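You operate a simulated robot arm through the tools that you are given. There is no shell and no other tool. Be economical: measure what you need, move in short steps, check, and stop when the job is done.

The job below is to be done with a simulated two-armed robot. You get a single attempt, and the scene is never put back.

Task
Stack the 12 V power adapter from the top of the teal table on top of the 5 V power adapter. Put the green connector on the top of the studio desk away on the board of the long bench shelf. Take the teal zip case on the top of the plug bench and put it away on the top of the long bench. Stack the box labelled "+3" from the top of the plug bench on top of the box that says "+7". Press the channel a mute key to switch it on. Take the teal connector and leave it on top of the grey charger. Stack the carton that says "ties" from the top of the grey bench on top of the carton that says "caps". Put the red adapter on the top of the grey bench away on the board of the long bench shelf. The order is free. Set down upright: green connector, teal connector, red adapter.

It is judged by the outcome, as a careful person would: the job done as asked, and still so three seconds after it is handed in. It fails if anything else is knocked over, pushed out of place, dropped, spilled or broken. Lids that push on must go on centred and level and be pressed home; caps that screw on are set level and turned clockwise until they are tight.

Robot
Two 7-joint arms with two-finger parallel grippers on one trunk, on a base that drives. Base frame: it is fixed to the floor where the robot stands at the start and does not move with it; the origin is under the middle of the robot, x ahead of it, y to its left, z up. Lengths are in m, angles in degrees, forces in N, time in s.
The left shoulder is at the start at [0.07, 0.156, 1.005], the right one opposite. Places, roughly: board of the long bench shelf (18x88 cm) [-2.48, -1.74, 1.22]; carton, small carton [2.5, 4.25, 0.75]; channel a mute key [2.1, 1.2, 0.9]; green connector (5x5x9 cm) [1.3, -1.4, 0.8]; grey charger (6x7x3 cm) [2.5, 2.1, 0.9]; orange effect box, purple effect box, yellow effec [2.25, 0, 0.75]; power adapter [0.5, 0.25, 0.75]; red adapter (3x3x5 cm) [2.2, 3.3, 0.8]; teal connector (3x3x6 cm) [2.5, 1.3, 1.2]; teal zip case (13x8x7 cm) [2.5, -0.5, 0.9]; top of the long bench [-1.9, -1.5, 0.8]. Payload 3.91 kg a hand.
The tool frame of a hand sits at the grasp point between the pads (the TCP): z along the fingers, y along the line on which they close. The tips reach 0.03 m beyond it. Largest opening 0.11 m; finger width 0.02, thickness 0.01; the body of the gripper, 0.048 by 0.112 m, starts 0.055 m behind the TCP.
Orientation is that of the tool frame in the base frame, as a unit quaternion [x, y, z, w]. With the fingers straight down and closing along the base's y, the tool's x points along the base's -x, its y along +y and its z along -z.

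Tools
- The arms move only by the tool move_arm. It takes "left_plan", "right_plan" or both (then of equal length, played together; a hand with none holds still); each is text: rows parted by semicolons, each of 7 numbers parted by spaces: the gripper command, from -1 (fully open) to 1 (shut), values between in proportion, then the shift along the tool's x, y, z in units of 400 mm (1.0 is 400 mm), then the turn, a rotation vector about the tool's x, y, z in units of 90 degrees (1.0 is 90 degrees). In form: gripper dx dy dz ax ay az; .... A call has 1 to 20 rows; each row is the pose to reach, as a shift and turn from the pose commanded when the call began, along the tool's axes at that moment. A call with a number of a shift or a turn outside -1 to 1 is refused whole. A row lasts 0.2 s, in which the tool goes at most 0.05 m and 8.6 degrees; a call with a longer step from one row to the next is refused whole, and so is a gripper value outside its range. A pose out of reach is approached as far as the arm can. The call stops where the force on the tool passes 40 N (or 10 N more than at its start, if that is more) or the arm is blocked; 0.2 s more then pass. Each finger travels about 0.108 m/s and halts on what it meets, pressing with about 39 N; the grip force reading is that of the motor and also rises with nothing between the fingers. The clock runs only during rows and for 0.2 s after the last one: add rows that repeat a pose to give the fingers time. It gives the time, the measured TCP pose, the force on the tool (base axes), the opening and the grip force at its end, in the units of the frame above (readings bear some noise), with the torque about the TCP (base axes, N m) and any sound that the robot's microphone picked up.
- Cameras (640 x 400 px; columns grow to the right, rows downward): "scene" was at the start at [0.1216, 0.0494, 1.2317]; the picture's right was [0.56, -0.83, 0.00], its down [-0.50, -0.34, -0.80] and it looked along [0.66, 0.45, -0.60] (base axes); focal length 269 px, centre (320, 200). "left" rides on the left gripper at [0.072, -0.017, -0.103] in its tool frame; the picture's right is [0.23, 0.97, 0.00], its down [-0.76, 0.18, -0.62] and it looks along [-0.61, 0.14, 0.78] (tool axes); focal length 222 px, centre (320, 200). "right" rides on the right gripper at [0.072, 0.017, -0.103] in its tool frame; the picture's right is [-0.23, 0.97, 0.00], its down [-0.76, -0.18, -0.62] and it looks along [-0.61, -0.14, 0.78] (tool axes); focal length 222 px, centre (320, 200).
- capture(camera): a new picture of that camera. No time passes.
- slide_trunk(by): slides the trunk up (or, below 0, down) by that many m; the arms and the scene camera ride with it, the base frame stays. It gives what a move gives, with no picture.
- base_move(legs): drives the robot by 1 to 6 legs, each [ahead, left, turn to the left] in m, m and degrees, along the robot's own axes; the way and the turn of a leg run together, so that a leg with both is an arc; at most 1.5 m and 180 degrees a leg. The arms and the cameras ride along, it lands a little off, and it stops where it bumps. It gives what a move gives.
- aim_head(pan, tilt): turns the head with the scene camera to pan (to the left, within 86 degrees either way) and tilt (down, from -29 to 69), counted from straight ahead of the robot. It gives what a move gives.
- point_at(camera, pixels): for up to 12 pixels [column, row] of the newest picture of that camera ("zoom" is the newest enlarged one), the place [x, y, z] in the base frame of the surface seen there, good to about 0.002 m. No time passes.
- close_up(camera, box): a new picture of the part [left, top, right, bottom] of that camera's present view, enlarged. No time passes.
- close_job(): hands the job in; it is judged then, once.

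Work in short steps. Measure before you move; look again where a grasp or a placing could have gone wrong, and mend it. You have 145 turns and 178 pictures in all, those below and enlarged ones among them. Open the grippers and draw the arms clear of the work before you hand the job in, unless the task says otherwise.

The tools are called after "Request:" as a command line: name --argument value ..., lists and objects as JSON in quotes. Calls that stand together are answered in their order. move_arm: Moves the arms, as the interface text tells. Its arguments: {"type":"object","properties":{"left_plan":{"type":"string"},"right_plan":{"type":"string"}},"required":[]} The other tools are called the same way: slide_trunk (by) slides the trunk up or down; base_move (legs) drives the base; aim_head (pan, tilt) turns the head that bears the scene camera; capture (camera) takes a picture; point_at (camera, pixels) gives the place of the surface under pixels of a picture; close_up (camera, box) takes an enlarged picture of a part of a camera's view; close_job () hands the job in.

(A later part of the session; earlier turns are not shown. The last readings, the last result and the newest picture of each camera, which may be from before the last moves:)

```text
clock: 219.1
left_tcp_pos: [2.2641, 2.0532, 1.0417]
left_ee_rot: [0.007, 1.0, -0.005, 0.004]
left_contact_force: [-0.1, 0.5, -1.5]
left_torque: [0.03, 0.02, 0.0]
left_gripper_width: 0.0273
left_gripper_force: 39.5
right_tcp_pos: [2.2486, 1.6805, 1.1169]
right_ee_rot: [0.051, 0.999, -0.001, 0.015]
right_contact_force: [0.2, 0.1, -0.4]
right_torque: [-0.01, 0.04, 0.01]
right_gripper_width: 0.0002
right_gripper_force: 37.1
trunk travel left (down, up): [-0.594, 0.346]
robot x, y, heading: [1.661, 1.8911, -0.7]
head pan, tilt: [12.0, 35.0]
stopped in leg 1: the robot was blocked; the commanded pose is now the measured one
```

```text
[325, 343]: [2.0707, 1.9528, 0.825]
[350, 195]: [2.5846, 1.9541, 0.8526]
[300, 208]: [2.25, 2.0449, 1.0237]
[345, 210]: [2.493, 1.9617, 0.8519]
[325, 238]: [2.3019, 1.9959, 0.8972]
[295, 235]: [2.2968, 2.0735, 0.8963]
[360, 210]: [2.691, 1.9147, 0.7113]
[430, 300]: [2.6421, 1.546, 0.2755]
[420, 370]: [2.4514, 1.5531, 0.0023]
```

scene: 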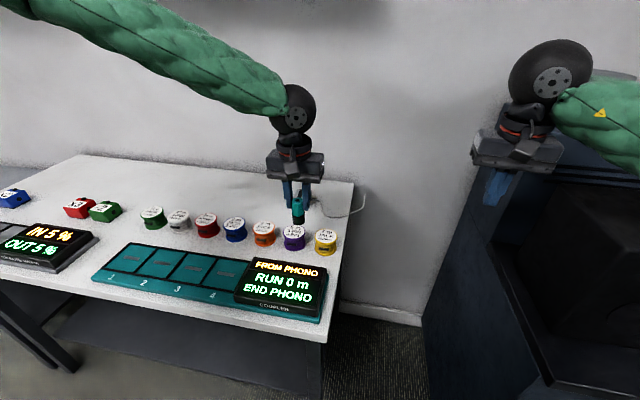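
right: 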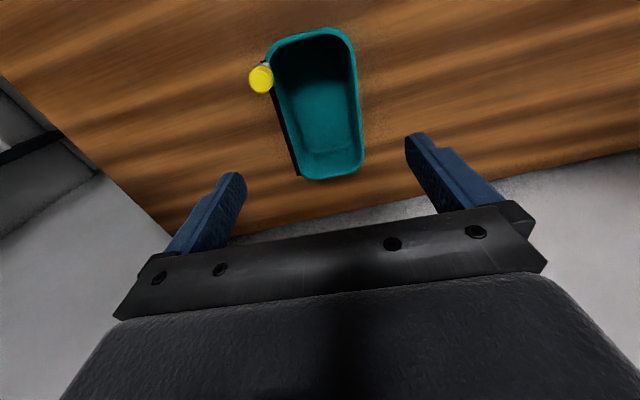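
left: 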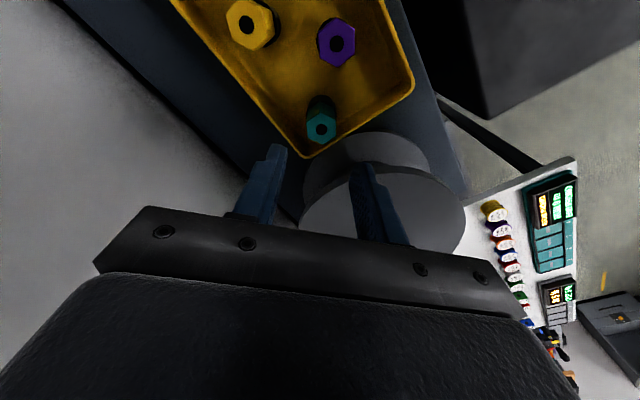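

Backing was blocked too, and the right hand is pushed up by 1.5 cm, so the right arm probably touches the console. I look that way.

Request:
aim_head --pan -40 --tilt 40

Request:
capture --camera "scene"

Request:
capture --camera "right"

```text
clock: 220.3
left_tcp_pos: [2.2622, 2.0518, 1.0447]
left_ee_rot: [0.006, 1.0, -0.004, 0.006]
left_contact_force: [0.0, 0.3, -0.4]
left_torque: [-0.01, -0.02, -0.02]
left_gripper_width: 0.0272
left_gripper_force: 39.0
right_tcp_pos: [2.2485, 1.6816, 1.1171]
right_ee_rot: [0.051, 0.999, -0.001, 0.013]
right_contact_force: [-0.5, 0.1, -0.8]
right_torque: [-0.02, 0.02, 0.0]
right_gripper_width: 0.0001
right_gripper_force: 37.9
trunk travel left (down, up): [-0.594, 0.346]
robot x, y, heading: [1.6624, 1.8891, -1.1]
head pan, tilt: [-40.0, 40.0]
```

```text
68 pictures are left
```

scene: 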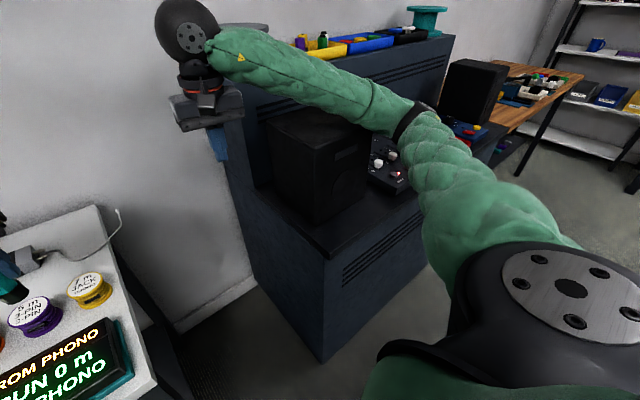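

```text
67 pictures are left
```

right: 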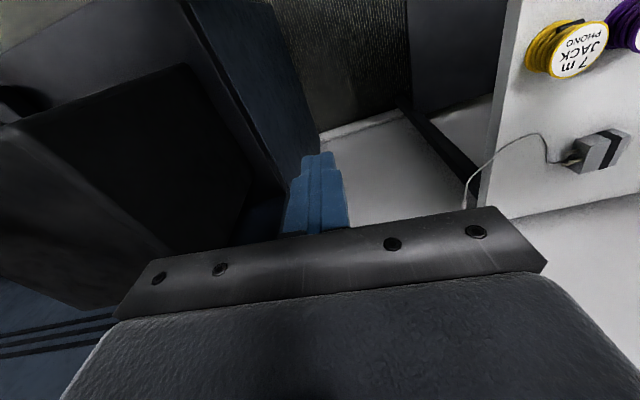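

The right forearm rests on the speaker. I raise the trunk 0.12 m to lift it off.

Request:
slide_trunk --by 0.12

Request:
capture --camera "scene"

Request:
point_at --camera "scene" --pixels '[[322, 215], [268, 150], [365, 160], [330, 165], [345, 200], [290, 130], [300, 160]]'

```text
clock: 221.8
left_tcp_pos: [2.2693, 2.0507, 1.1597]
left_ee_rot: [0.005, 1.0, -0.003, 0.001]
left_contact_force: [-0.3, 0.4, -1.4]
left_torque: [-0.03, 0.0, -0.01]
left_gripper_width: 0.0269
left_gripper_force: 39.2
right_tcp_pos: [2.2561, 1.679, 1.2319]
right_ee_rot: [0.05, 0.999, 0.001, 0.009]
right_contact_force: [0.1, 0.0, 0.3]
right_torque: [0.04, 0.04, 0.01]
right_gripper_width: 0.0
right_gripper_force: 37.5
trunk travel left (down, up): [-0.714, 0.226]
robot x, y, heading: [1.6624, 1.8903, -0.7]
head pan, tilt: [-40.0, 40.0]
```

```text
66 pictures are left
```

scene: 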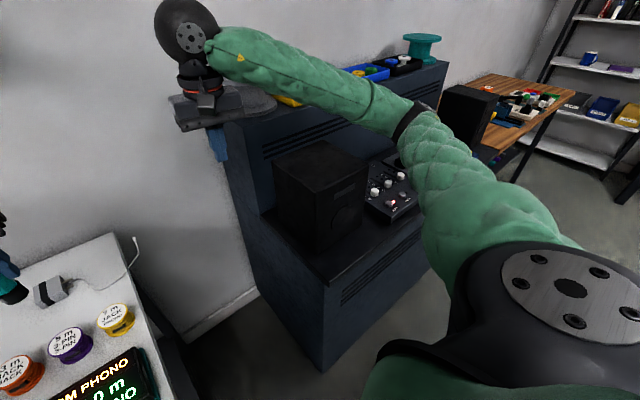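

```text
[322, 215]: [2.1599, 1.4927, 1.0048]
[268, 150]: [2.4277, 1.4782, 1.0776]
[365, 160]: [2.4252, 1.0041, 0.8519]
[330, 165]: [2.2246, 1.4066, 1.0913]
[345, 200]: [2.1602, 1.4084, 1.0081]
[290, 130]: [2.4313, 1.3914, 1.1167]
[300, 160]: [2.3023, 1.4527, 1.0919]
```

The speaker's front is still at x=2.160, squarely placed, and lamp A is lit. Now I measure the charger near (48,292), and pull the right hand back a little.

Request:
close_up --camera "scene" --box '[10, 260, 110, 330]'

Request:
point_at --camera "zoom" --pixels '[[175, 160], [300, 110], [330, 150], [220, 195], [250, 130], [275, 165], [215, 265], [360, 200], [160, 190], [310, 120], [255, 190]]'

Request:
move_arm --right_plan "1 0.1 0 0 0 0 0; 1 0.2 0 0 0 0 0; 1 0.3 0 0 0 0 0; 1 0.3 0 -0.1 0 0 0"

```text
5.71 times, centred on (60, 295) of scene
```

zoom: 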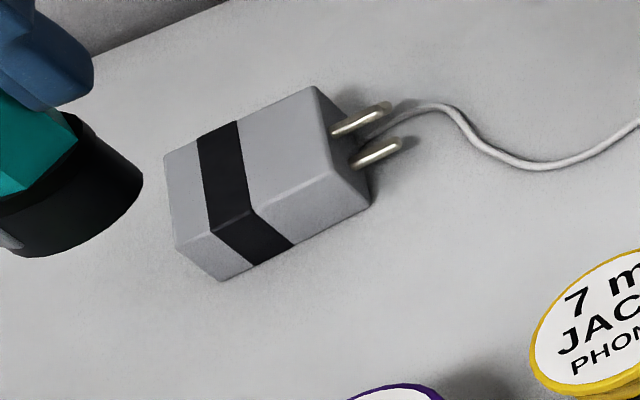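

```text
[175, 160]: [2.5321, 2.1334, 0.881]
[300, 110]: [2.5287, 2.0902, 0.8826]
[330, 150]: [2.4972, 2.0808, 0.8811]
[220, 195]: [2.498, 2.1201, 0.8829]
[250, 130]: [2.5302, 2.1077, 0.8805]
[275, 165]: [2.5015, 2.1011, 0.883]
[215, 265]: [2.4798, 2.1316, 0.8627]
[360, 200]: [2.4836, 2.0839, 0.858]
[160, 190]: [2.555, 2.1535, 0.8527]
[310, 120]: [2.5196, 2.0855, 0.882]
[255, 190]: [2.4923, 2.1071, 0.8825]
```

```text
clock: 222.8
left_tcp_pos: [2.2693, 2.05, 1.1599]
left_ee_rot: [0.006, 1.0, -0.002, 0.002]
left_contact_force: [0.0, 0.1, 0.1]
left_torque: [-0.02, -0.01, -0.01]
left_gripper_width: 0.0271
left_gripper_force: 39.4
right_tcp_pos: [2.1336, 1.6913, 1.2724]
right_ee_rot: [0.051, 0.999, 0.0, 0.01]
right_contact_force: [1.6, -0.6, -0.1]
right_torque: [-0.02, -0.01, 0.03]
right_gripper_width: 0.0
right_gripper_force: 37.6
trunk travel left (down, up): [-0.714, 0.226]
robot x, y, heading: [1.6638, 1.8867, -1.1]
head pan, tilt: [-40.0, 40.0]
```

Charger top centre ≈(2.510,2.108), z 0.8825, about 45×53 mm. I carry the teal connector above it, lowering to TCP z 0.975.

Request:
move_arm --left_plan "0.9 -0.1 0.03 0 0 0 0; 0.9 -0.2 0.06 0 0 0 0; 0.9 -0.3 0.09 0 0 0 0; 0.9 -0.4 0.12 0 0 0 0; 0.9 -0.5 0.15 0 0 0 0; 0.9 -0.601 0.152 0.05 0 0 0; 0.9 -0.601 0.152 0.15 0 0 0; 0.9 -0.601 0.152 0.25 0 0 0; 0.9 -0.601 0.152 0.35 0 0 0; 0.9 -0.601 0.152 0.44 0 0 0; 0.9 -0.601 0.152 0.46 0 0 0; 0.9 -0.601 0.152 0.46 0 0 0"

Request:
aim_head --pan 12 --tilt 35

Request:
close_up --camera "scene" --box '[240, 120, 400, 240]'

```text
clock: 225.4
left_tcp_pos: [2.5013, 2.1167, 0.9843]
left_ee_rot: [0.005, 1.0, -0.002, 0.002]
left_contact_force: [0.0, 0.7, -0.3]
left_torque: [0.02, 0.01, -0.03]
left_gripper_width: 0.027
left_gripper_force: 38.5
left hand out of reach, approached as far as the arm can: row 10, 11, 12
right_tcp_pos: [2.1352, 1.6898, 1.2717]
right_ee_rot: [0.051, 0.999, 0.001, 0.009]
right_contact_force: [-0.7, -0.2, -0.5]
right_torque: [0.02, 0.0, 0.01]
right_gripper_width: 0.0
right_gripper_force: 37.7
trunk travel left (down, up): [-0.714, 0.226]
robot x, y, heading: [1.6588, 1.8915, -0.7]
head pan, tilt: [-40.0, 40.0]
```

```text
clock: 226.7
left_tcp_pos: [2.5007, 2.1159, 0.9847]
left_ee_rot: [0.005, 1.0, -0.003, 0.002]
left_contact_force: [-0.1, -0.2, -0.8]
left_torque: [-0.01, 0.02, -0.01]
left_gripper_width: 0.0271
left_gripper_force: 38.7
right_tcp_pos: [2.1358, 1.6894, 1.2724]
right_ee_rot: [0.05, 0.999, 0.001, 0.009]
right_contact_force: [-0.1, 0.3, 0.2]
right_torque: [-0.01, 0.0, 0.01]
right_gripper_width: 0.0
right_gripper_force: 37.9
trunk travel left (down, up): [-0.714, 0.226]
robot x, y, heading: [1.6622, 1.8906, -1.2]
head pan, tilt: [12.0, 35.0]
```

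```text
3.33 times, centred on (320, 180) of scene
```

zoom: 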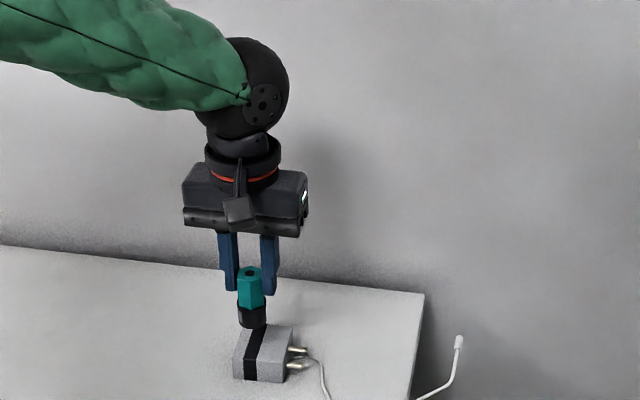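

I need (+9 mm x, -8 mm y) and more reach: raise the hand 5 cm, lower the trunk 5 cm, and align.

Request:
move_arm --left_plan "0.9 0 -0.01 -0.06 0 0 0; 0.9 -0.0225 -0.02 -0.125 0 0 0; 0.9 -0.0225 -0.02 -0.125 0 0 0"

Request:
slide_trunk --by -0.05

Request:
close_up --camera "scene" --box '[260, 160, 360, 250]'

Request:
point_at --camera "zoom" --pixels '[[220, 150], [220, 190], [205, 190], [235, 190], [220, 205], [200, 230], [260, 230], [320, 230], [200, 260], [300, 260]]'

```text
clock: 227.5
left_tcp_pos: [2.5117, 2.1093, 1.0336]
left_ee_rot: [0.004, 1.0, -0.002, 0.001]
left_contact_force: [-0.5, 0.3, -0.1]
left_torque: [-0.03, -0.01, 0.0]
left_gripper_width: 0.0271
left_gripper_force: 38.9
right_tcp_pos: [2.1356, 1.6896, 1.2722]
right_ee_rot: [0.049, 0.999, 0.0, 0.009]
right_contact_force: [0.0, 0.0, -1.0]
right_torque: [0.04, 0.0, -0.01]
right_gripper_width: 0.0
right_gripper_force: 37.5
trunk travel left (down, up): [-0.714, 0.226]
robot x, y, heading: [1.6601, 1.8897, -0.8]
head pan, tilt: [12.0, 35.0]
```

```text
clock: 228.4
left_tcp_pos: [2.5096, 2.1087, 0.9856]
left_ee_rot: [0.005, 1.0, -0.003, 0.001]
left_contact_force: [0.2, -0.1, -1.1]
left_torque: [0.02, 0.02, 0.0]
left_gripper_width: 0.0271
left_gripper_force: 39.2
right_tcp_pos: [2.1352, 1.691, 1.2219]
right_ee_rot: [0.052, 0.999, 0.001, 0.01]
right_contact_force: [-0.4, 0.6, -0.9]
right_torque: [0.0, 0.01, -0.03]
right_gripper_width: 0.0
right_gripper_force: 37.9
trunk travel left (down, up): [-0.664, 0.276]
robot x, y, heading: [1.6593, 1.8912, -0.7]
head pan, tilt: [12.0, 35.0]
```

```text
4.44 times, centred on (310, 205) of scene
```

zoom: 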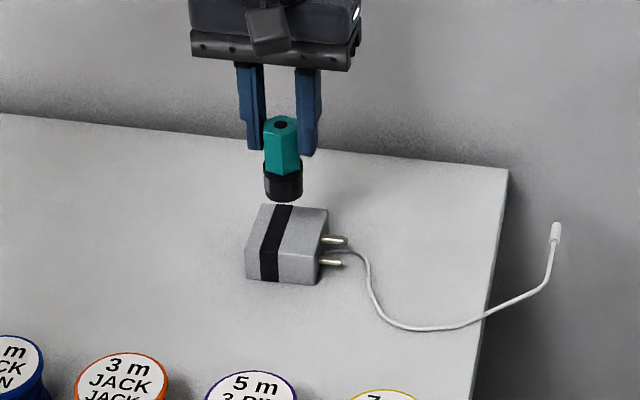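

```text
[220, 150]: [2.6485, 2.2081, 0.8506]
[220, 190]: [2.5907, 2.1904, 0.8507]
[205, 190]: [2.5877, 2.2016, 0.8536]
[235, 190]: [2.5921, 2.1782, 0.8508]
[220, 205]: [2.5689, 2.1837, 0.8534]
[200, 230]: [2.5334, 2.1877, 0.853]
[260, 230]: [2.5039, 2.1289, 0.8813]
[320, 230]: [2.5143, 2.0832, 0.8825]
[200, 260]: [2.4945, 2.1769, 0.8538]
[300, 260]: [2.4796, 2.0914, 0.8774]
```

Now I measure the teal base and the charger's top corners in this view.

Request:
point_at --camera "zoom" --pixels '[[283, 190], [268, 188], [299, 185], [283, 196], [262, 208], [325, 212], [250, 247], [314, 254], [280, 122]]'

```text
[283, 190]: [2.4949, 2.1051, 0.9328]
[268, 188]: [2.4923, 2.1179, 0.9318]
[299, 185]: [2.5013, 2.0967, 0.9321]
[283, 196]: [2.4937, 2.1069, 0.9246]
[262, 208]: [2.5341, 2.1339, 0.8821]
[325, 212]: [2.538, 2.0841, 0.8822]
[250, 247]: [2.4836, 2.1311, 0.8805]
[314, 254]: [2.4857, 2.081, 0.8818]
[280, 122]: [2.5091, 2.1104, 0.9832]
```

The connector is centred over the charger, its foot about 36 mm above it. I lower 33 mm by arm, then in 1 mm steps.

Request:
move_arm --left_plan "0.9 0 0 0.04 0 0 0; 0.9 0 0 0.075 0 0 0; 0.9 0 0 0.082 0 0 0; 0.9 0 0 0.085 0 0 0; 0.9 0 0 0.088 0 0 0; 0.9 0 0 0.088 0 0 0"

Request:
close_up --camera "scene" --box '[260, 160, 360, 250]'

```text
clock: 229.8
left_tcp_pos: [2.5097, 2.1092, 0.9495]
left_ee_rot: [0.005, 1.0, -0.002, 0.002]
left_contact_force: [0.7, 0.1, -0.1]
left_torque: [0.02, 0.01, 0.0]
left_gripper_width: 0.0273
left_gripper_force: 38.8
right_tcp_pos: [2.135, 1.6895, 1.2217]
right_ee_rot: [0.05, 0.999, 0.0, 0.01]
right_contact_force: [0.4, 0.4, -0.4]
right_torque: [0.01, 0.01, -0.03]
right_gripper_width: 0.0
right_gripper_force: 37.7
trunk travel left (down, up): [-0.664, 0.276]
robot x, y, heading: [1.6623, 1.892, -0.9]
head pan, tilt: [12.0, 35.0]
```

```text
4.44 times, centred on (310, 205) of scene
```

zoom: 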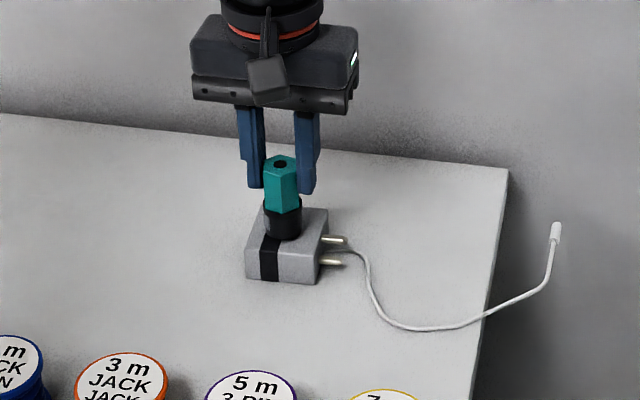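

It's at the surface. I lower 1.2 mm more, open and rise.

Request:
move_arm --left_plan "0.9 0 0 0.003 0 0 0; 0.9 0 0 0.003 0 0 0; 0.6 0 0 0.003 0 0 0; 0.3 0 0 0.003 0 0 0; 0.1 0 0 0.003 0 0 0; 0.1 0 0 0.003 0 0 0; 0.1 0 0 -0.08 0 0 0; 0.1 0 0 -0.18 0 0 0; 0.1 0 0 -0.28 0 0 0; 0.1 0 0 -0.4 0 0 0"

Request:
capture --camera "scene"

```text
clock: 232.0
left_tcp_pos: [2.5088, 2.1112, 1.1104]
left_ee_rot: [0.006, 1.0, -0.002, 0.002]
left_contact_force: [-0.2, 0.3, -0.2]
left_torque: [0.02, -0.01, 0.06]
left_gripper_width: 0.0495
left_gripper_force: 0.0
left hand out of reach, approached as far as the arm can: row 1, 2
right_tcp_pos: [2.1341, 1.689, 1.2226]
right_ee_rot: [0.051, 0.999, 0.0, 0.01]
right_contact_force: [0.9, 0.0, 0.1]
right_torque: [0.01, -0.05, 0.0]
right_gripper_width: 0.0
right_gripper_force: 37.7
trunk travel left (down, up): [-0.664, 0.276]
robot x, y, heading: [1.6623, 1.8862, -0.9]
head pan, tilt: [12.0, 35.0]
```

```text
61 pictures are left
```

scene: 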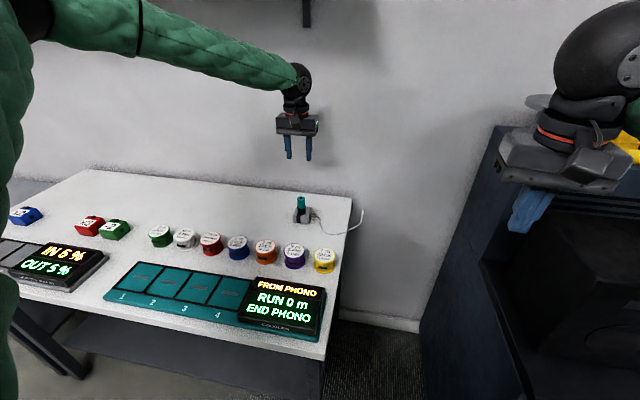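

The teal connector stands upright on the charger. I draw the left hand in, back up, and drive left toward y≈3.4.

Request:
move_arm --left_plan "0 0.1 0 -0.05 0 0 0; -0.3 0.2 0 -0.1 0 0 0; -0.5 0.3 0 -0.1 0 0 0; -0.5 0.4 0 -0.1 0 0 0; -0.5 0.5 0 -0.1 0 0 0"

Request:
base_move --legs '[[-0.25, 0, 1], [0, 1.4, 0]]'

Request:
aim_head --pan 10 --tilt 28

Request:
capture --camera "scene"

```text
clock: 233.2
left_tcp_pos: [2.3092, 2.1107, 1.1514]
left_ee_rot: [0.005, 1.0, -0.003, 0.003]
left_contact_force: [-0.4, 0.1, 0.2]
left_torque: [-0.01, 0.03, -0.02]
left_gripper_width: 0.0824
left_gripper_force: 0.0
right_tcp_pos: [2.1347, 1.6885, 1.2221]
right_ee_rot: [0.05, 0.999, 0.001, 0.011]
right_contact_force: [0.3, -0.6, 0.1]
right_torque: [0.01, -0.03, 0.01]
right_gripper_width: 0.0002
right_gripper_force: 37.9
trunk travel left (down, up): [-0.664, 0.276]
robot x, y, heading: [1.6604, 1.8924, -1.0]
head pan, tilt: [12.0, 35.0]
```

```text
clock: 241.6
left_tcp_pos: [2.0486, 3.5127, 1.1497]
left_ee_rot: [-0.003, 1.0, -0.003, 0.002]
left_contact_force: [-1.5, 0.2, -0.5]
left_torque: [0.04, -0.01, -0.02]
left_gripper_width: 0.0828
left_gripper_force: 0.0
right_tcp_pos: [1.8802, 3.0892, 1.2228]
right_ee_rot: [0.043, 0.999, 0.001, 0.01]
right_contact_force: [-0.3, -0.2, -0.5]
right_torque: [-0.04, -0.02, 0.02]
right_gripper_width: 0.0
right_gripper_force: 37.4
trunk travel left (down, up): [-0.664, 0.276]
robot x, y, heading: [1.4031, 3.2874, -0.1]
head pan, tilt: [12.0, 35.0]
```

```text
clock: 242.2
left_tcp_pos: [2.05, 3.5145, 1.1503]
left_ee_rot: [-0.001, 1.0, -0.003, 0.002]
left_contact_force: [-0.4, -0.7, -0.8]
left_torque: [-0.01, 0.01, -0.02]
left_gripper_width: 0.0826
left_gripper_force: 0.2
right_tcp_pos: [1.8814, 3.0891, 1.2207]
right_ee_rot: [0.044, 0.999, 0.001, 0.01]
right_contact_force: [0.6, -0.2, 1.4]
right_torque: [0.04, 0.02, 0.0]
right_gripper_width: 0.0
right_gripper_force: 37.4
trunk travel left (down, up): [-0.664, 0.276]
robot x, y, heading: [1.4001, 3.2855, -0.4]
head pan, tilt: [10.0, 28.0]
```

```text
60 pictures are left
```

scene: 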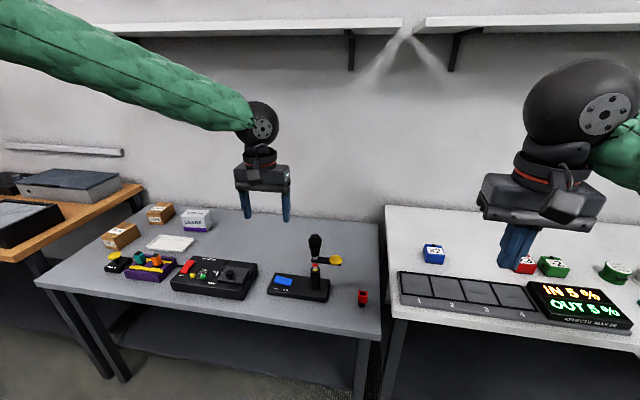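

The red adapter is at (362,297); cartons at (120,235), (160,213), (197,218). I enlarge both areas.

Request:
close_up --camera "scene" --box '[90, 190, 230, 280]'

Request:
point_at --camera "zoom" --pixels '[[170, 165], [95, 195], [205, 175], [145, 220], [300, 80], [270, 110], [480, 95], [430, 125], [550, 110], [545, 150], [430, 175], [400, 240]]'

Request:
close_up --camera "scene" --box '[330, 275, 390, 325]'

Request:
point_at --camera "zoom" --pixels '[[340, 140], [300, 140], [380, 140], [340, 200], [340, 250], [340, 120], [340, 165]]'

```text
4.44 times, centred on (160, 235) of scene
```

zoom: 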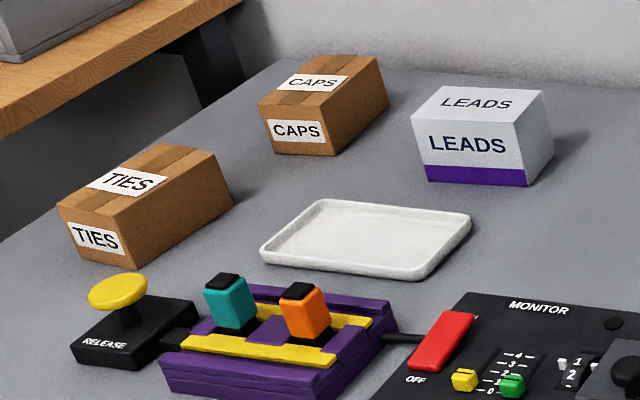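

```text
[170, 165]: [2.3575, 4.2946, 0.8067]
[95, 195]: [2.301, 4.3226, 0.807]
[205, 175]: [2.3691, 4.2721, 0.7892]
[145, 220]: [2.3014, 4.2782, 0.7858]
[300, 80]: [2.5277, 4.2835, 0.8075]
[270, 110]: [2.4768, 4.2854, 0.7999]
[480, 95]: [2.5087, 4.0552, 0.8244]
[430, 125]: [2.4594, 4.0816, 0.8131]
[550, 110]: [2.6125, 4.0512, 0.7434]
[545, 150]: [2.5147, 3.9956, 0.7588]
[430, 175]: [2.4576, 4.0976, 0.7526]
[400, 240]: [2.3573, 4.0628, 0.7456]
```

```text
8.00 times, centred on (360, 300) of scene
```

zoom: 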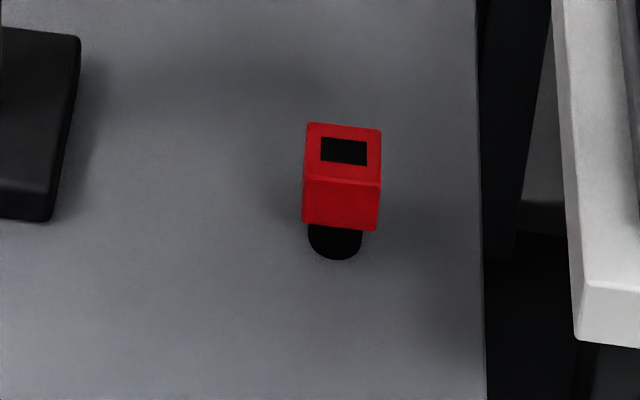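

```text
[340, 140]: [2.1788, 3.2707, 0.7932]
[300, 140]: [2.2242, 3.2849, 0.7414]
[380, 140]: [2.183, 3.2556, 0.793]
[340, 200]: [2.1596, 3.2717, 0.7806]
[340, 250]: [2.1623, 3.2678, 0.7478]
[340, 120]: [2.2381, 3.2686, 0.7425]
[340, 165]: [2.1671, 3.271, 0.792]
```

Bench top z≈0.743; red adapter top at (2.175,3.270,0.793); TIES near (2.33,4.30), CAPS near (2.51,4.28). I do the cartons first: drive left to y≈4.05 and a bit ahead.

Request:
point_at --camera "scene" --pixels '[[200, 318], [50, 290], [378, 340]]'

Request:
base_move --legs '[[0, 0.78, 0], [0.15, 0, 0]]'

Request:
slide_trunk --by -0.1

Request:
aim_head --pan 10 --tilt 35

Request:
capture --camera "scene"

```text
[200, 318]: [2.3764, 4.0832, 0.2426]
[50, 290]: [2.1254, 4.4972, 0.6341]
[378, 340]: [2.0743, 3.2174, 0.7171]
```

```text
clock: 247.4
left_tcp_pos: [2.194, 4.298, 1.1501]
left_ee_rot: [-0.008, 1.0, -0.003, 0.001]
left_contact_force: [0.3, 0.4, 0.3]
left_torque: [-0.03, -0.03, 0.02]
left_gripper_width: 0.0825
left_gripper_force: 0.1
right_tcp_pos: [2.0296, 3.8722, 1.2228]
right_ee_rot: [0.038, 0.999, 0.001, 0.009]
right_contact_force: [0.7, -0.7, 0.2]
right_torque: [0.01, 0.0, 0.0]
right_gripper_width: 0.0
right_gripper_force: 37.5
trunk travel left (down, up): [-0.664, 0.276]
robot x, y, heading: [1.55, 4.0592, 0.5]
head pan, tilt: [10.0, 28.0]
```

```text
clock: 248.7
left_tcp_pos: [2.1944, 4.2983, 1.0499]
left_ee_rot: [-0.009, 1.0, -0.002, 0.002]
left_contact_force: [0.0, 0.9, -0.1]
left_torque: [0.01, -0.02, 0.01]
left_gripper_width: 0.0827
left_gripper_force: 0.1
right_tcp_pos: [2.0294, 3.8713, 1.1228]
right_ee_rot: [0.038, 0.999, 0.0, 0.01]
right_contact_force: [-0.1, 0.0, -0.8]
right_torque: [-0.01, 0.02, 0.01]
right_gripper_width: 0.0002
right_gripper_force: 38.1
trunk travel left (down, up): [-0.564, 0.376]
robot x, y, heading: [1.5525, 4.0591, 0.6]
head pan, tilt: [10.0, 28.0]
```

```text
clock: 249.4
left_tcp_pos: [2.1945, 4.2979, 1.0506]
left_ee_rot: [-0.008, 1.0, -0.003, 0.002]
left_contact_force: [0.3, 0.2, 0.0]
left_torque: [-0.02, 0.01, -0.01]
left_gripper_width: 0.0825
left_gripper_force: 0.1
right_tcp_pos: [2.0297, 3.871, 1.1229]
right_ee_rot: [0.038, 0.999, 0.001, 0.009]
right_contact_force: [0.0, 0.5, -0.3]
right_torque: [0.0, -0.03, -0.02]
right_gripper_width: 0.0
right_gripper_force: 37.1
trunk travel left (down, up): [-0.564, 0.376]
robot x, y, heading: [1.5513, 4.0624, 0.4]
head pan, tilt: [10.0, 35.0]
```

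```text
57 pictures are left
```

scene: 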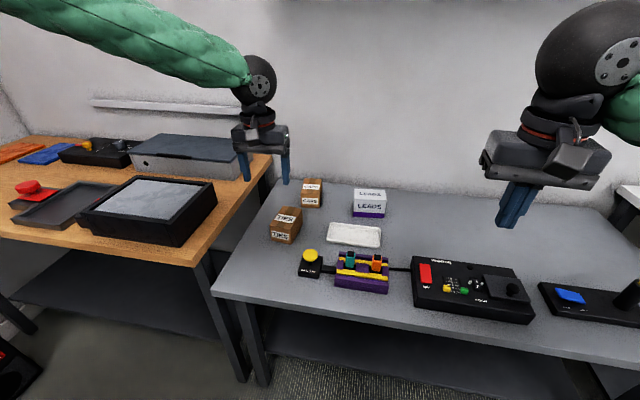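

I enlarge TIES and CAPS and measure their corners.

Request:
close_up --camera "scene" --box '[260, 170, 340, 250]'

Request:
point_at --camera "zoom" --pixels '[[135, 152], [205, 140], [90, 180], [180, 188], [90, 240], [175, 262], [220, 200], [240, 60], [285, 60], [235, 90], [300, 97], [285, 120]]'

```text
5.00 times, centred on (300, 210) of scene
```

zoom: 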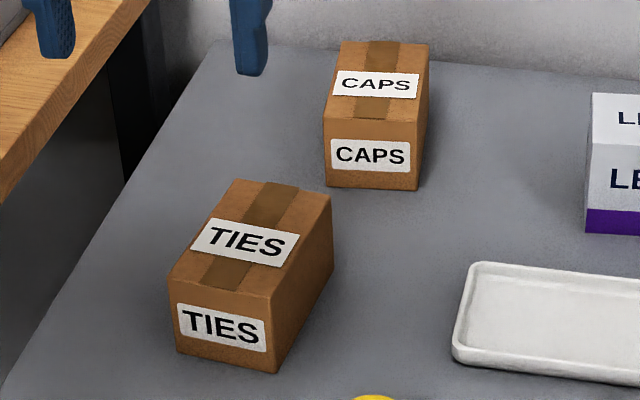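

```text
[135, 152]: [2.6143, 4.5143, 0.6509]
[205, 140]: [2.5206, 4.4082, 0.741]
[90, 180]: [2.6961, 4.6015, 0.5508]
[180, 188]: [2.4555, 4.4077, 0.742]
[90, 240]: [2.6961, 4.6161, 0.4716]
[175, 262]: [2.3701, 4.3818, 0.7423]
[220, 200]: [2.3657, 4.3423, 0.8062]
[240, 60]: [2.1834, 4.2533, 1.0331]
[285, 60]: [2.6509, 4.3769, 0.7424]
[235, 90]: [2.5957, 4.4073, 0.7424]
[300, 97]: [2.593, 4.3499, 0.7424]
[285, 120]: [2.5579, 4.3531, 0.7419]
```

Request:
point_at --camera "zoom" --pixels '[[236, 183], [327, 197], [172, 276], [272, 298], [180, 348], [270, 368], [343, 45], [425, 48], [327, 114], [416, 122], [330, 183], [414, 187]]'

```text
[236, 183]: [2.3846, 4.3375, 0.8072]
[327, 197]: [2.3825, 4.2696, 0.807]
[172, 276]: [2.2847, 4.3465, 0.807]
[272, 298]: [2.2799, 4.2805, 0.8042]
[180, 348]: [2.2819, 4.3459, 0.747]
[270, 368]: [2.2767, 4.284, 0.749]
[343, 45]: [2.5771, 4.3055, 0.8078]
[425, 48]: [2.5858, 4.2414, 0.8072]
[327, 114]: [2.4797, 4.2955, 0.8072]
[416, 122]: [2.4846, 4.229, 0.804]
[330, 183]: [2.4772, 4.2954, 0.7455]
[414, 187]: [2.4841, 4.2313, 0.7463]
```

TIES: centre (2.333,4.3085), yaw -5.6°; CAPS: centre (2.532,4.268), yaw +6.4°, top 0.807. I move 0.13 ahead and lower the trunk 8 cm.

Request:
base_move --legs '[[0.13, 0, 0]]'

Request:
slide_trunk --by -0.08

```text
clock: 250.7
left_tcp_pos: [2.3257, 4.3015, 1.0482]
left_ee_rot: [-0.009, 1.0, -0.003, 0.0]
left_contact_force: [0.0, 0.5, 0.2]
left_torque: [0.02, 0.0, -0.01]
left_gripper_width: 0.0823
left_gripper_force: 0.0
right_tcp_pos: [2.1631, 3.8759, 1.1218]
right_ee_rot: [0.036, 0.999, 0.001, 0.009]
right_contact_force: [0.9, 0.4, 0.6]
right_torque: [-0.01, 0.02, 0.0]
right_gripper_width: 0.0001
right_gripper_force: 37.5
trunk travel left (down, up): [-0.564, 0.376]
robot x, y, heading: [1.6815, 4.0566, 0.9]
head pan, tilt: [10.0, 35.0]
```

```text
clock: 251.8
left_tcp_pos: [2.3237, 4.3014, 0.9719]
left_ee_rot: [-0.009, 1.0, -0.004, 0.003]
left_contact_force: [0.4, 0.2, -0.3]
left_torque: [-0.03, 0.0, -0.03]
left_gripper_width: 0.0824
left_gripper_force: 0.1
right_tcp_pos: [2.158, 3.8744, 1.0454]
right_ee_rot: [0.037, 0.999, 0.0, 0.012]
right_contact_force: [-1.4, -0.6, -0.2]
right_torque: [-0.02, 0.01, -0.01]
right_gripper_width: 0.0002
right_gripper_force: 37.5
trunk travel left (down, up): [-0.484, 0.456]
robot x, y, heading: [1.6814, 4.0637, 0.7]
head pan, tilt: [10.0, 35.0]
```

I turn to yaw -5.6°, descend onto TIES to TCP z 0.785 with a 10 cm opening, and close.

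Request:
move_arm --left_plan "-0.82 -0.0235 0.017 0.06 0 0 0.073; -0.82 -0.0235 0.017 0.16 0 0 0.073; -0.82 -0.0235 0.017 0.26 0 0 0.073; -0.82 -0.0235 0.017 0.36 0 0 0.073; -0.82 -0.0235 0.017 0.44 0 0 0.073; -0.82 -0.0235 0.017 0.467 0 0 0.073; -0.82 -0.0235 0.017 0.467 0 0 0.073; -0.3 -0.0235 0.017 0.467 0 0 0.073; 0.1 -0.0235 0.017 0.467 0 0 0.073; 0.3 -0.0235 0.017 0.467 0 0 0.073; 0.3 -0.0235 0.017 0.467 0 0 0.073"

Request:
close_up --camera "scene" --box '[220, 150, 340, 270]'

```text
clock: 254.2
left_tcp_pos: [2.3331, 4.3089, 0.7833]
left_ee_rot: [0.048, 0.999, -0.002, 0.003]
left_contact_force: [-2.3, 1.2, 3.6]
left_torque: [0.16, -0.15, 0.06]
left_gripper_width: 0.0696
left_gripper_force: 39.1
right_tcp_pos: [2.1602, 3.8756, 1.0422]
right_ee_rot: [0.036, 0.999, 0.001, 0.01]
right_contact_force: [0.0, -0.1, -0.6]
right_torque: [-0.03, 0.01, -0.02]
right_gripper_width: 0.0001
right_gripper_force: 37.6
trunk travel left (down, up): [-0.484, 0.456]
robot x, y, heading: [1.681, 4.0618, 0.8]
head pan, tilt: [10.0, 35.0]
```

```text
3.33 times, centred on (280, 210) of scene
```

zoom: 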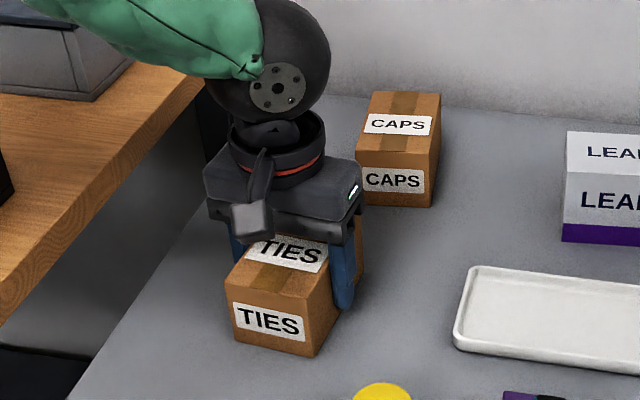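

TIES is gripped (69.6 mm). I lift 11 cm, turn +12° and carry it over CAPS.

Request:
move_arm --left_plan "0.3 0 0 -0.03 0 0 0; 0.3 0 0 -0.09 0 0 0; 0.3 0 0 -0.18 0 0 0; 0.3 0 0 -0.275 0 0 0; 0.3 -0.1 -0.01 -0.275 0 0 -0.04; 0.3 -0.2 -0.02 -0.275 0 0 -0.08; 0.3 -0.3 -0.03 -0.275 0 0 -0.12; 0.3 -0.4 -0.04 -0.275 0 0 -0.133; 0.3 -0.505 -0.053 -0.275 0 0 -0.133; 0.3 -0.505 -0.053 -0.275 0 0 -0.133"

Request:
close_up --camera "scene" --box '[240, 110, 360, 230]'

```text
clock: 256.4
left_tcp_pos: [2.5334, 4.2682, 0.8938]
left_ee_rot: [-0.057, 0.998, -0.003, 0.002]
left_contact_force: [0.2, -0.5, -1.3]
left_torque: [-0.04, -0.02, -0.01]
left_gripper_width: 0.0694
left_gripper_force: 39.2
right_tcp_pos: [2.161, 3.8758, 1.0425]
right_ee_rot: [0.035, 0.999, 0.0, 0.01]
right_contact_force: [0.3, -0.4, -0.2]
right_torque: [0.0, -0.01, -0.01]
right_gripper_width: 0.0
right_gripper_force: 37.3
trunk travel left (down, up): [-0.484, 0.456]
robot x, y, heading: [1.6833, 4.0627, 0.6]
head pan, tilt: [10.0, 35.0]
```

```text
3.33 times, centred on (300, 170) of scene
```

zoom: 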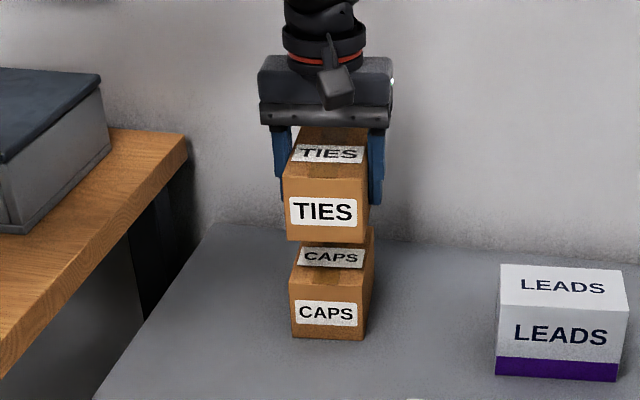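

I check alignment using the front faces of both cartons.

Request:
point_at --camera "zoom" --pixels '[[288, 235], [362, 238], [285, 182], [366, 182], [294, 330], [362, 333], [292, 290], [365, 292], [320, 300], [320, 220]]'

```text
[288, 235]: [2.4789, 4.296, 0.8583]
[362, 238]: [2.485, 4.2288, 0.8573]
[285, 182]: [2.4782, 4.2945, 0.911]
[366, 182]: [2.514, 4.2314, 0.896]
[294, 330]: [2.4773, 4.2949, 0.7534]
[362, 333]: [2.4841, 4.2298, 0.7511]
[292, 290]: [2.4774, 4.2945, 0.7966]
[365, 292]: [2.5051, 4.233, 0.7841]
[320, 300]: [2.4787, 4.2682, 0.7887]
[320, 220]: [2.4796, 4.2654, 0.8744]
```

Aligned within about 1 mm; the gap is 46 mm. I lower, open and rise.

Request:
move_arm --left_plan "0.3 0 0 0.05 0 0 0; 0.3 0 0 0.095 0 0 0; 0.3 0 0 0.11 0 0 0; 0.3 0 0 0.115 0 0 0; 0.3 0 0 0.115 0 0 0; 0.1 0 0 0.115 0 0 0; -0.3 0 0 0.115 0 0 0; -0.7 0 0 0.115 0 0 0; -0.7 0 0 0.115 0 0 0; -0.7 0 0 0.03 0 0 0; -0.7 0 0 -0.07 0 0 0; -0.7 0 0 -0.17 0 0 0; -0.7 0 0 -0.27 0 0 0"

Request:
close_up --camera "scene" --box '[240, 110, 360, 230]'

```text
clock: 259.2
left_tcp_pos: [2.5305, 4.2688, 1.0027]
left_ee_rot: [-0.056, 0.998, -0.003, 0.001]
left_contact_force: [0.7, 1.1, 0.9]
left_torque: [0.0, 0.02, -0.01]
left_gripper_width: 0.0936
left_gripper_force: 0.1
right_tcp_pos: [2.1608, 3.8753, 1.0413]
right_ee_rot: [0.036, 0.999, 0.001, 0.009]
right_contact_force: [-0.1, 0.6, 0.5]
right_torque: [0.0, 0.01, -0.02]
right_gripper_width: 0.0001
right_gripper_force: 37.6
trunk travel left (down, up): [-0.484, 0.456]
robot x, y, heading: [1.6825, 4.0638, 0.7]
head pan, tilt: [10.0, 35.0]
```

```text
3.33 times, centred on (300, 170) of scene
```

zoom: 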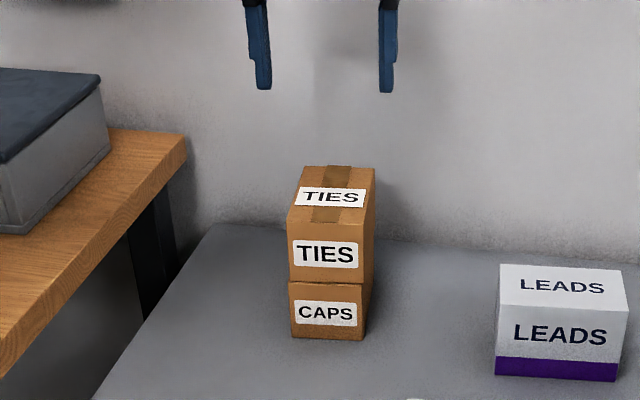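

The cartons are stacked squarely. Next the red adapter: I draw the left hand in and up, back off, and drive right to y≈3.06.

Request:
move_arm --left_plan "-0.5 0.1 0 -0.08 0 0 0.03; -0.3 0.2 0 -0.16 0 0 0.06; -0.3 0.3 0 -0.22 0 0 0.066; -0.3 0.4 0 -0.22 0 0 0.066; -0.3 0.5 0 -0.22 0 0 0.066" --right_plan "1 0 0 -0.08 0 0 0; 1 0 0 -0.16 0 0 0; 1 0 0 -0.2 0 0 0; 1 0 0 -0.2 0 0 0; 1 0 0 -0.2 0 0 0"

Request:
base_move --legs '[[-0.2, 0, 0], [0, -1.0, -0.7]]'

Request:
aim_head --pan 15 --tilt 40

Request:
capture --camera "scene"

```text
refused: row 1 steps farther than a row can; nothing moved
```

```text
clock: 265.5
left_tcp_pos: [2.342, 3.2741, 1.0031]
left_ee_rot: [-0.049, 0.999, -0.002, 0.001]
left_contact_force: [-0.3, 0.0, 0.1]
left_torque: [0.02, 0.01, 0.0]
left_gripper_width: 0.0936
left_gripper_force: 0.0
right_tcp_pos: [1.9667, 2.8854, 1.0423]
right_ee_rot: [0.044, 0.999, 0.001, 0.01]
right_contact_force: [0.3, 0.3, 0.9]
right_torque: [0.04, 0.01, 0.03]
right_gripper_width: 0.0
right_gripper_force: 37.4
trunk travel left (down, up): [-0.484, 0.456]
robot x, y, heading: [1.4907, 3.0795, -0.1]
head pan, tilt: [10.0, 35.0]
```

```text
clock: 266.2
left_tcp_pos: [2.3423, 3.275, 1.0019]
left_ee_rot: [-0.048, 0.999, -0.002, 0.001]
left_contact_force: [-0.9, -0.2, 0.4]
left_torque: [0.02, 0.01, -0.01]
left_gripper_width: 0.0934
left_gripper_force: 0.1
right_tcp_pos: [1.9668, 2.8873, 1.0422]
right_ee_rot: [0.043, 0.999, 0.0, 0.009]
right_contact_force: [0.3, -0.1, -0.5]
right_torque: [0.01, 0.03, 0.0]
right_gripper_width: 0.0001
right_gripper_force: 37.8
trunk travel left (down, up): [-0.484, 0.456]
robot x, y, heading: [1.4933, 3.0815, -0.2]
head pan, tilt: [15.0, 40.0]
```

```text
52 pictures are left
```

scene: 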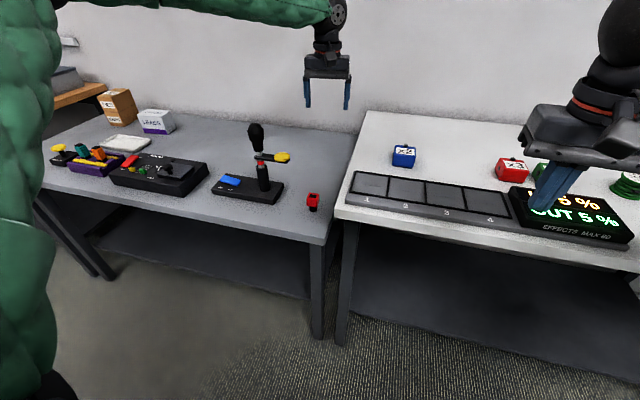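

The arm row was refused, but the drive went clear and everything still stands. I enlarge the red adapter.

Request:
close_up --camera "scene" --box '[280, 170, 344, 234]'

Request:
point_at --camera "zoom" --pixels '[[330, 235], [292, 240], [375, 240], [330, 225], [325, 265], [330, 300], [325, 340], [280, 260], [365, 265], [322, 250]]'

Request:
close_up --camera "scene" --box '[70, 70, 270, 210]'

```text
6.25 times, centred on (312, 202) of scene
```

zoom: 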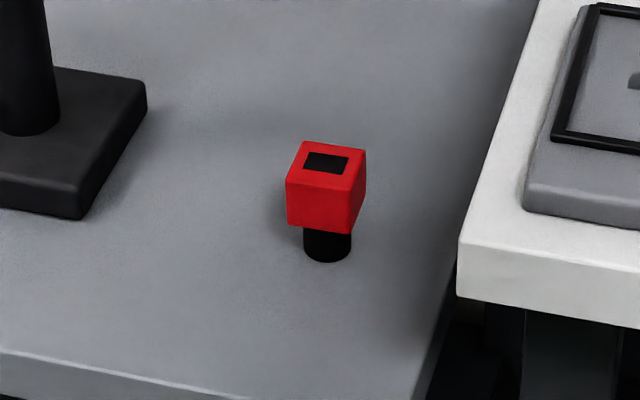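

```text
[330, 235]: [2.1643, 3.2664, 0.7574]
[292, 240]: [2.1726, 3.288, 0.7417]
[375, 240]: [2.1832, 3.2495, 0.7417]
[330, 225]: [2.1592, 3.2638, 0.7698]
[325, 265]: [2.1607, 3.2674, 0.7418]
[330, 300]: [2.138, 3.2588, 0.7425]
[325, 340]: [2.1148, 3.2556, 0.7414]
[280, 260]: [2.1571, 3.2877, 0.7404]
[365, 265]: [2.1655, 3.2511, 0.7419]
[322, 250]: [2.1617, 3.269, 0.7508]
```

```text
2.86 times, centred on (170, 140) of scene
```

zoom: 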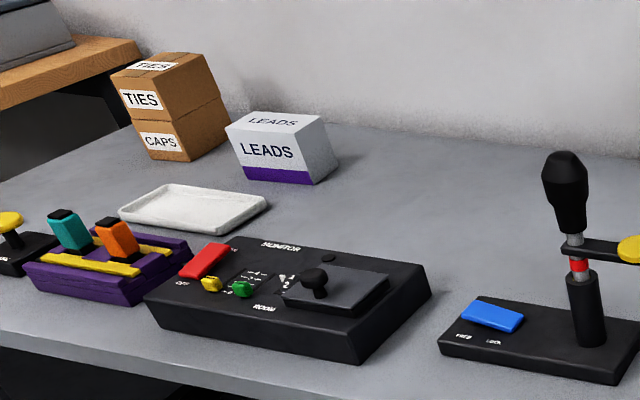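

Red head front x≈2.159, so centre ≈(2.174,3.2685), top 0.793. I move the left hand above it at z 0.88 with a 6 cm opening and check with the wrist camera.

Request:
move_arm --left_plan "-0.5 0.1 0.006 0 0 0 0.03; -0.2 0.2 0.012 0 0 0 0.061; -0.09 0.3 0.018 0 0 0 0.061; -0.09 0.4 0.024 0 0 0 0.061; -0.09 0.42 0.024 0.1 0 0 0.061; -0.09 0.42 0.024 0.2 0 0 0.061; -0.09 0.42 0.024 0.305 0 0 0.061; -0.09 0.42 0.024 0.305 0 0 0.061"

Request:
close_up --camera "left" --box '[240, 20, 400, 180]'

```text
clock: 268.0
left_tcp_pos: [2.1707, 3.2657, 0.882]
left_ee_rot: [-0.001, 1.0, -0.002, 0.002]
left_contact_force: [0.0, -0.4, 0.1]
left_torque: [-0.01, -0.01, -0.02]
left_gripper_width: 0.0598
left_gripper_force: 0.1
right_tcp_pos: [1.9658, 2.8857, 1.0413]
right_ee_rot: [0.044, 0.999, 0.002, 0.011]
right_contact_force: [-0.4, -0.3, -0.4]
right_torque: [0.01, -0.02, 0.01]
right_gripper_width: 0.0
right_gripper_force: 37.7
trunk travel left (down, up): [-0.484, 0.456]
robot x, y, heading: [1.4896, 3.0811, -0.1]
head pan, tilt: [15.0, 40.0]
```

```text
2.50 times, centred on (320, 100) of left
```

zoom: 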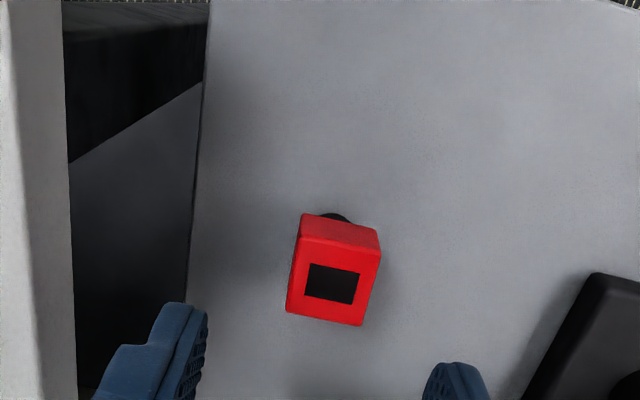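

Request:
point_at --camera "zoom" --pixels '[[303, 240], [376, 258], [290, 310], [358, 322], [332, 283], [338, 217]]'

```text
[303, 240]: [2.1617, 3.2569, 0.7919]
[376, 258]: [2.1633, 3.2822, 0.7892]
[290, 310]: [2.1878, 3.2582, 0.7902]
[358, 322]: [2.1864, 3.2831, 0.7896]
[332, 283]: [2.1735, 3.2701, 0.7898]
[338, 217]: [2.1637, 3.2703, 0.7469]
```

Centre is (2.1748,3.270), square to the hand. I descend to z 0.785 and grip.

Request:
move_arm --left_plan "-0.09 -0.01 0.011 0.08 0 0 0; -0.09 -0.01 0.011 0.18 0 0 0; -0.09 -0.01 0.011 0.2425 0 0 0; -0.09 -0.01 0.011 0.2425 0 0 0; 0.3 -0.01 0.011 0.2425 0 0 0; 0.7 -0.01 0.011 0.2425 0 0 0; 0.9 -0.01 0.011 0.2425 0 0 0; 0.9 -0.01 0.011 0.2425 0 0 0"

Request:
close_up --camera "scene" --box '[260, 130, 364, 234]'

```text
clock: 269.8
left_tcp_pos: [2.1773, 3.2718, 0.7823]
left_ee_rot: [-0.002, 1.0, -0.003, 0.002]
left_contact_force: [-0.8, -0.7, -0.5]
left_torque: [0.0, 0.01, -0.02]
left_gripper_width: 0.029
left_gripper_force: 38.9
right_tcp_pos: [1.9668, 2.8876, 1.0411]
right_ee_rot: [0.043, 0.999, 0.0, 0.009]
right_contact_force: [0.2, 0.7, 0.8]
right_torque: [-0.02, 0.02, -0.02]
right_gripper_width: 0.0002
right_gripper_force: 37.9
trunk travel left (down, up): [-0.484, 0.456]
robot x, y, heading: [1.4917, 3.0813, -0.1]
head pan, tilt: [15.0, 40.0]
```

```text
3.85 times, centred on (312, 182) of scene
```

zoom: 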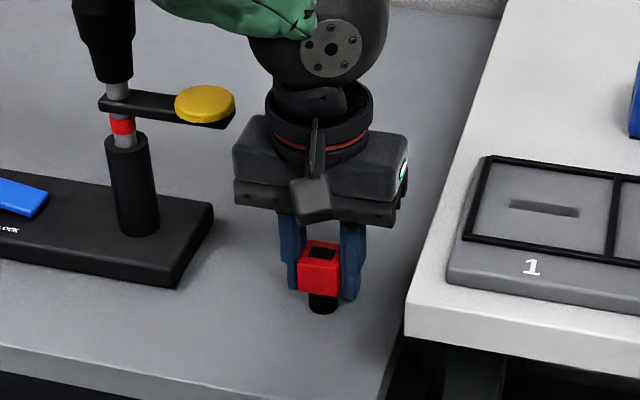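

Gripped at 29 mm. I lift 22 cm and check.

Request:
move_arm --left_plan "0.9 0 0 -0.03 0 0 0; 0.9 0 0 -0.1 0 0 0; 0.9 0 0 -0.2 0 0 0; 0.9 0 0 -0.3 0 0 0; 0.9 0 0 -0.42 0 0 0; 0.9 0 0 -0.54 0 0 0; 0.9 0 0 -0.54 0 0 0"

Request:
slide_trunk --by 0.3

Request:
capture --camera "scene"

```text
clock: 271.4
left_tcp_pos: [2.1798, 3.2736, 1.0]
left_ee_rot: [-0.001, 1.0, -0.003, 0.001]
left_contact_force: [-0.3, -0.1, -0.7]
left_torque: [-0.01, 0.05, 0.02]
left_gripper_width: 0.029
left_gripper_force: 38.7
right_tcp_pos: [1.9678, 2.8865, 1.0412]
right_ee_rot: [0.044, 0.999, 0.0, 0.01]
right_contact_force: [0.0, -0.1, 0.5]
right_torque: [0.02, 0.02, 0.01]
right_gripper_width: 0.0001
right_gripper_force: 37.8
trunk travel left (down, up): [-0.484, 0.456]
robot x, y, heading: [1.491, 3.0792, -0.2]
head pan, tilt: [15.0, 40.0]
```

```text
clock: 274.4
left_tcp_pos: [2.1802, 3.2734, 1.2999]
left_ee_rot: [-0.001, 1.0, -0.002, 0.001]
left_contact_force: [-0.3, -0.6, -0.4]
left_torque: [0.02, 0.0, 0.0]
left_gripper_width: 0.0291
left_gripper_force: 39.0
right_tcp_pos: [1.9677, 2.8871, 1.3413]
right_ee_rot: [0.044, 0.999, -0.001, 0.009]
right_contact_force: [-0.2, 0.4, -0.5]
right_torque: [-0.01, 0.01, 0.01]
right_gripper_width: 0.0003
right_gripper_force: 37.5
trunk travel left (down, up): [-0.784, 0.156]
robot x, y, heading: [1.4916, 3.083, -0.1]
head pan, tilt: [15.0, 40.0]
```

```text
47 pictures are left
```

scene: 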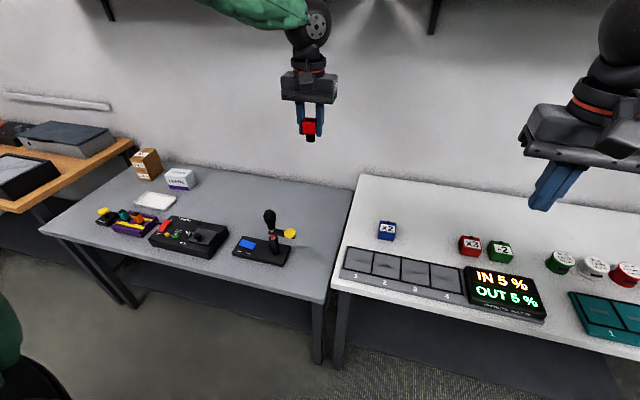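

The red adapter is held. Free place on the shelf: between the fuses and the ring, about x=-2.745. I drive back: right along x≈1.45 to y≈-0.6, then turn around.

Request:
base_move --legs '[[-0.05, -1.5, 0], [0, -1.5, 0], [0, -0.68, 0], [0, 0, -180]]'

```text
refused: leg 1 is longer than a leg can be; nothing moved
```

Request:
base_move --legs '[[-0.05, -1.45, 0], [0, -1.45, 0], [0, -0.78, 0], [0, 0, -180]]'

```text
clock: 299.5
left_tcp_pos: [0.6556, -0.7346, 1.3001]
left_ee_rot: [1.0, -0.021, -0.001, -0.003]
left_contact_force: [0.5, -1.4, 0.2]
left_torque: [0.03, 0.0, 0.0]
left_gripper_width: 0.0291
left_gripper_force: 39.5
right_tcp_pos: [0.884, -0.3578, 1.3421]
right_ee_rot: [0.998, -0.065, -0.01, 0.001]
right_contact_force: [-0.3, 0.2, 0.2]
right_torque: [0.02, 0.0, 0.01]
right_gripper_width: 0.0
right_gripper_force: 37.8
trunk travel left (down, up): [-0.784, 0.156]
robot x, y, heading: [1.3525, -0.576, 177.4]
head pan, tilt: [15.0, 40.0]
```

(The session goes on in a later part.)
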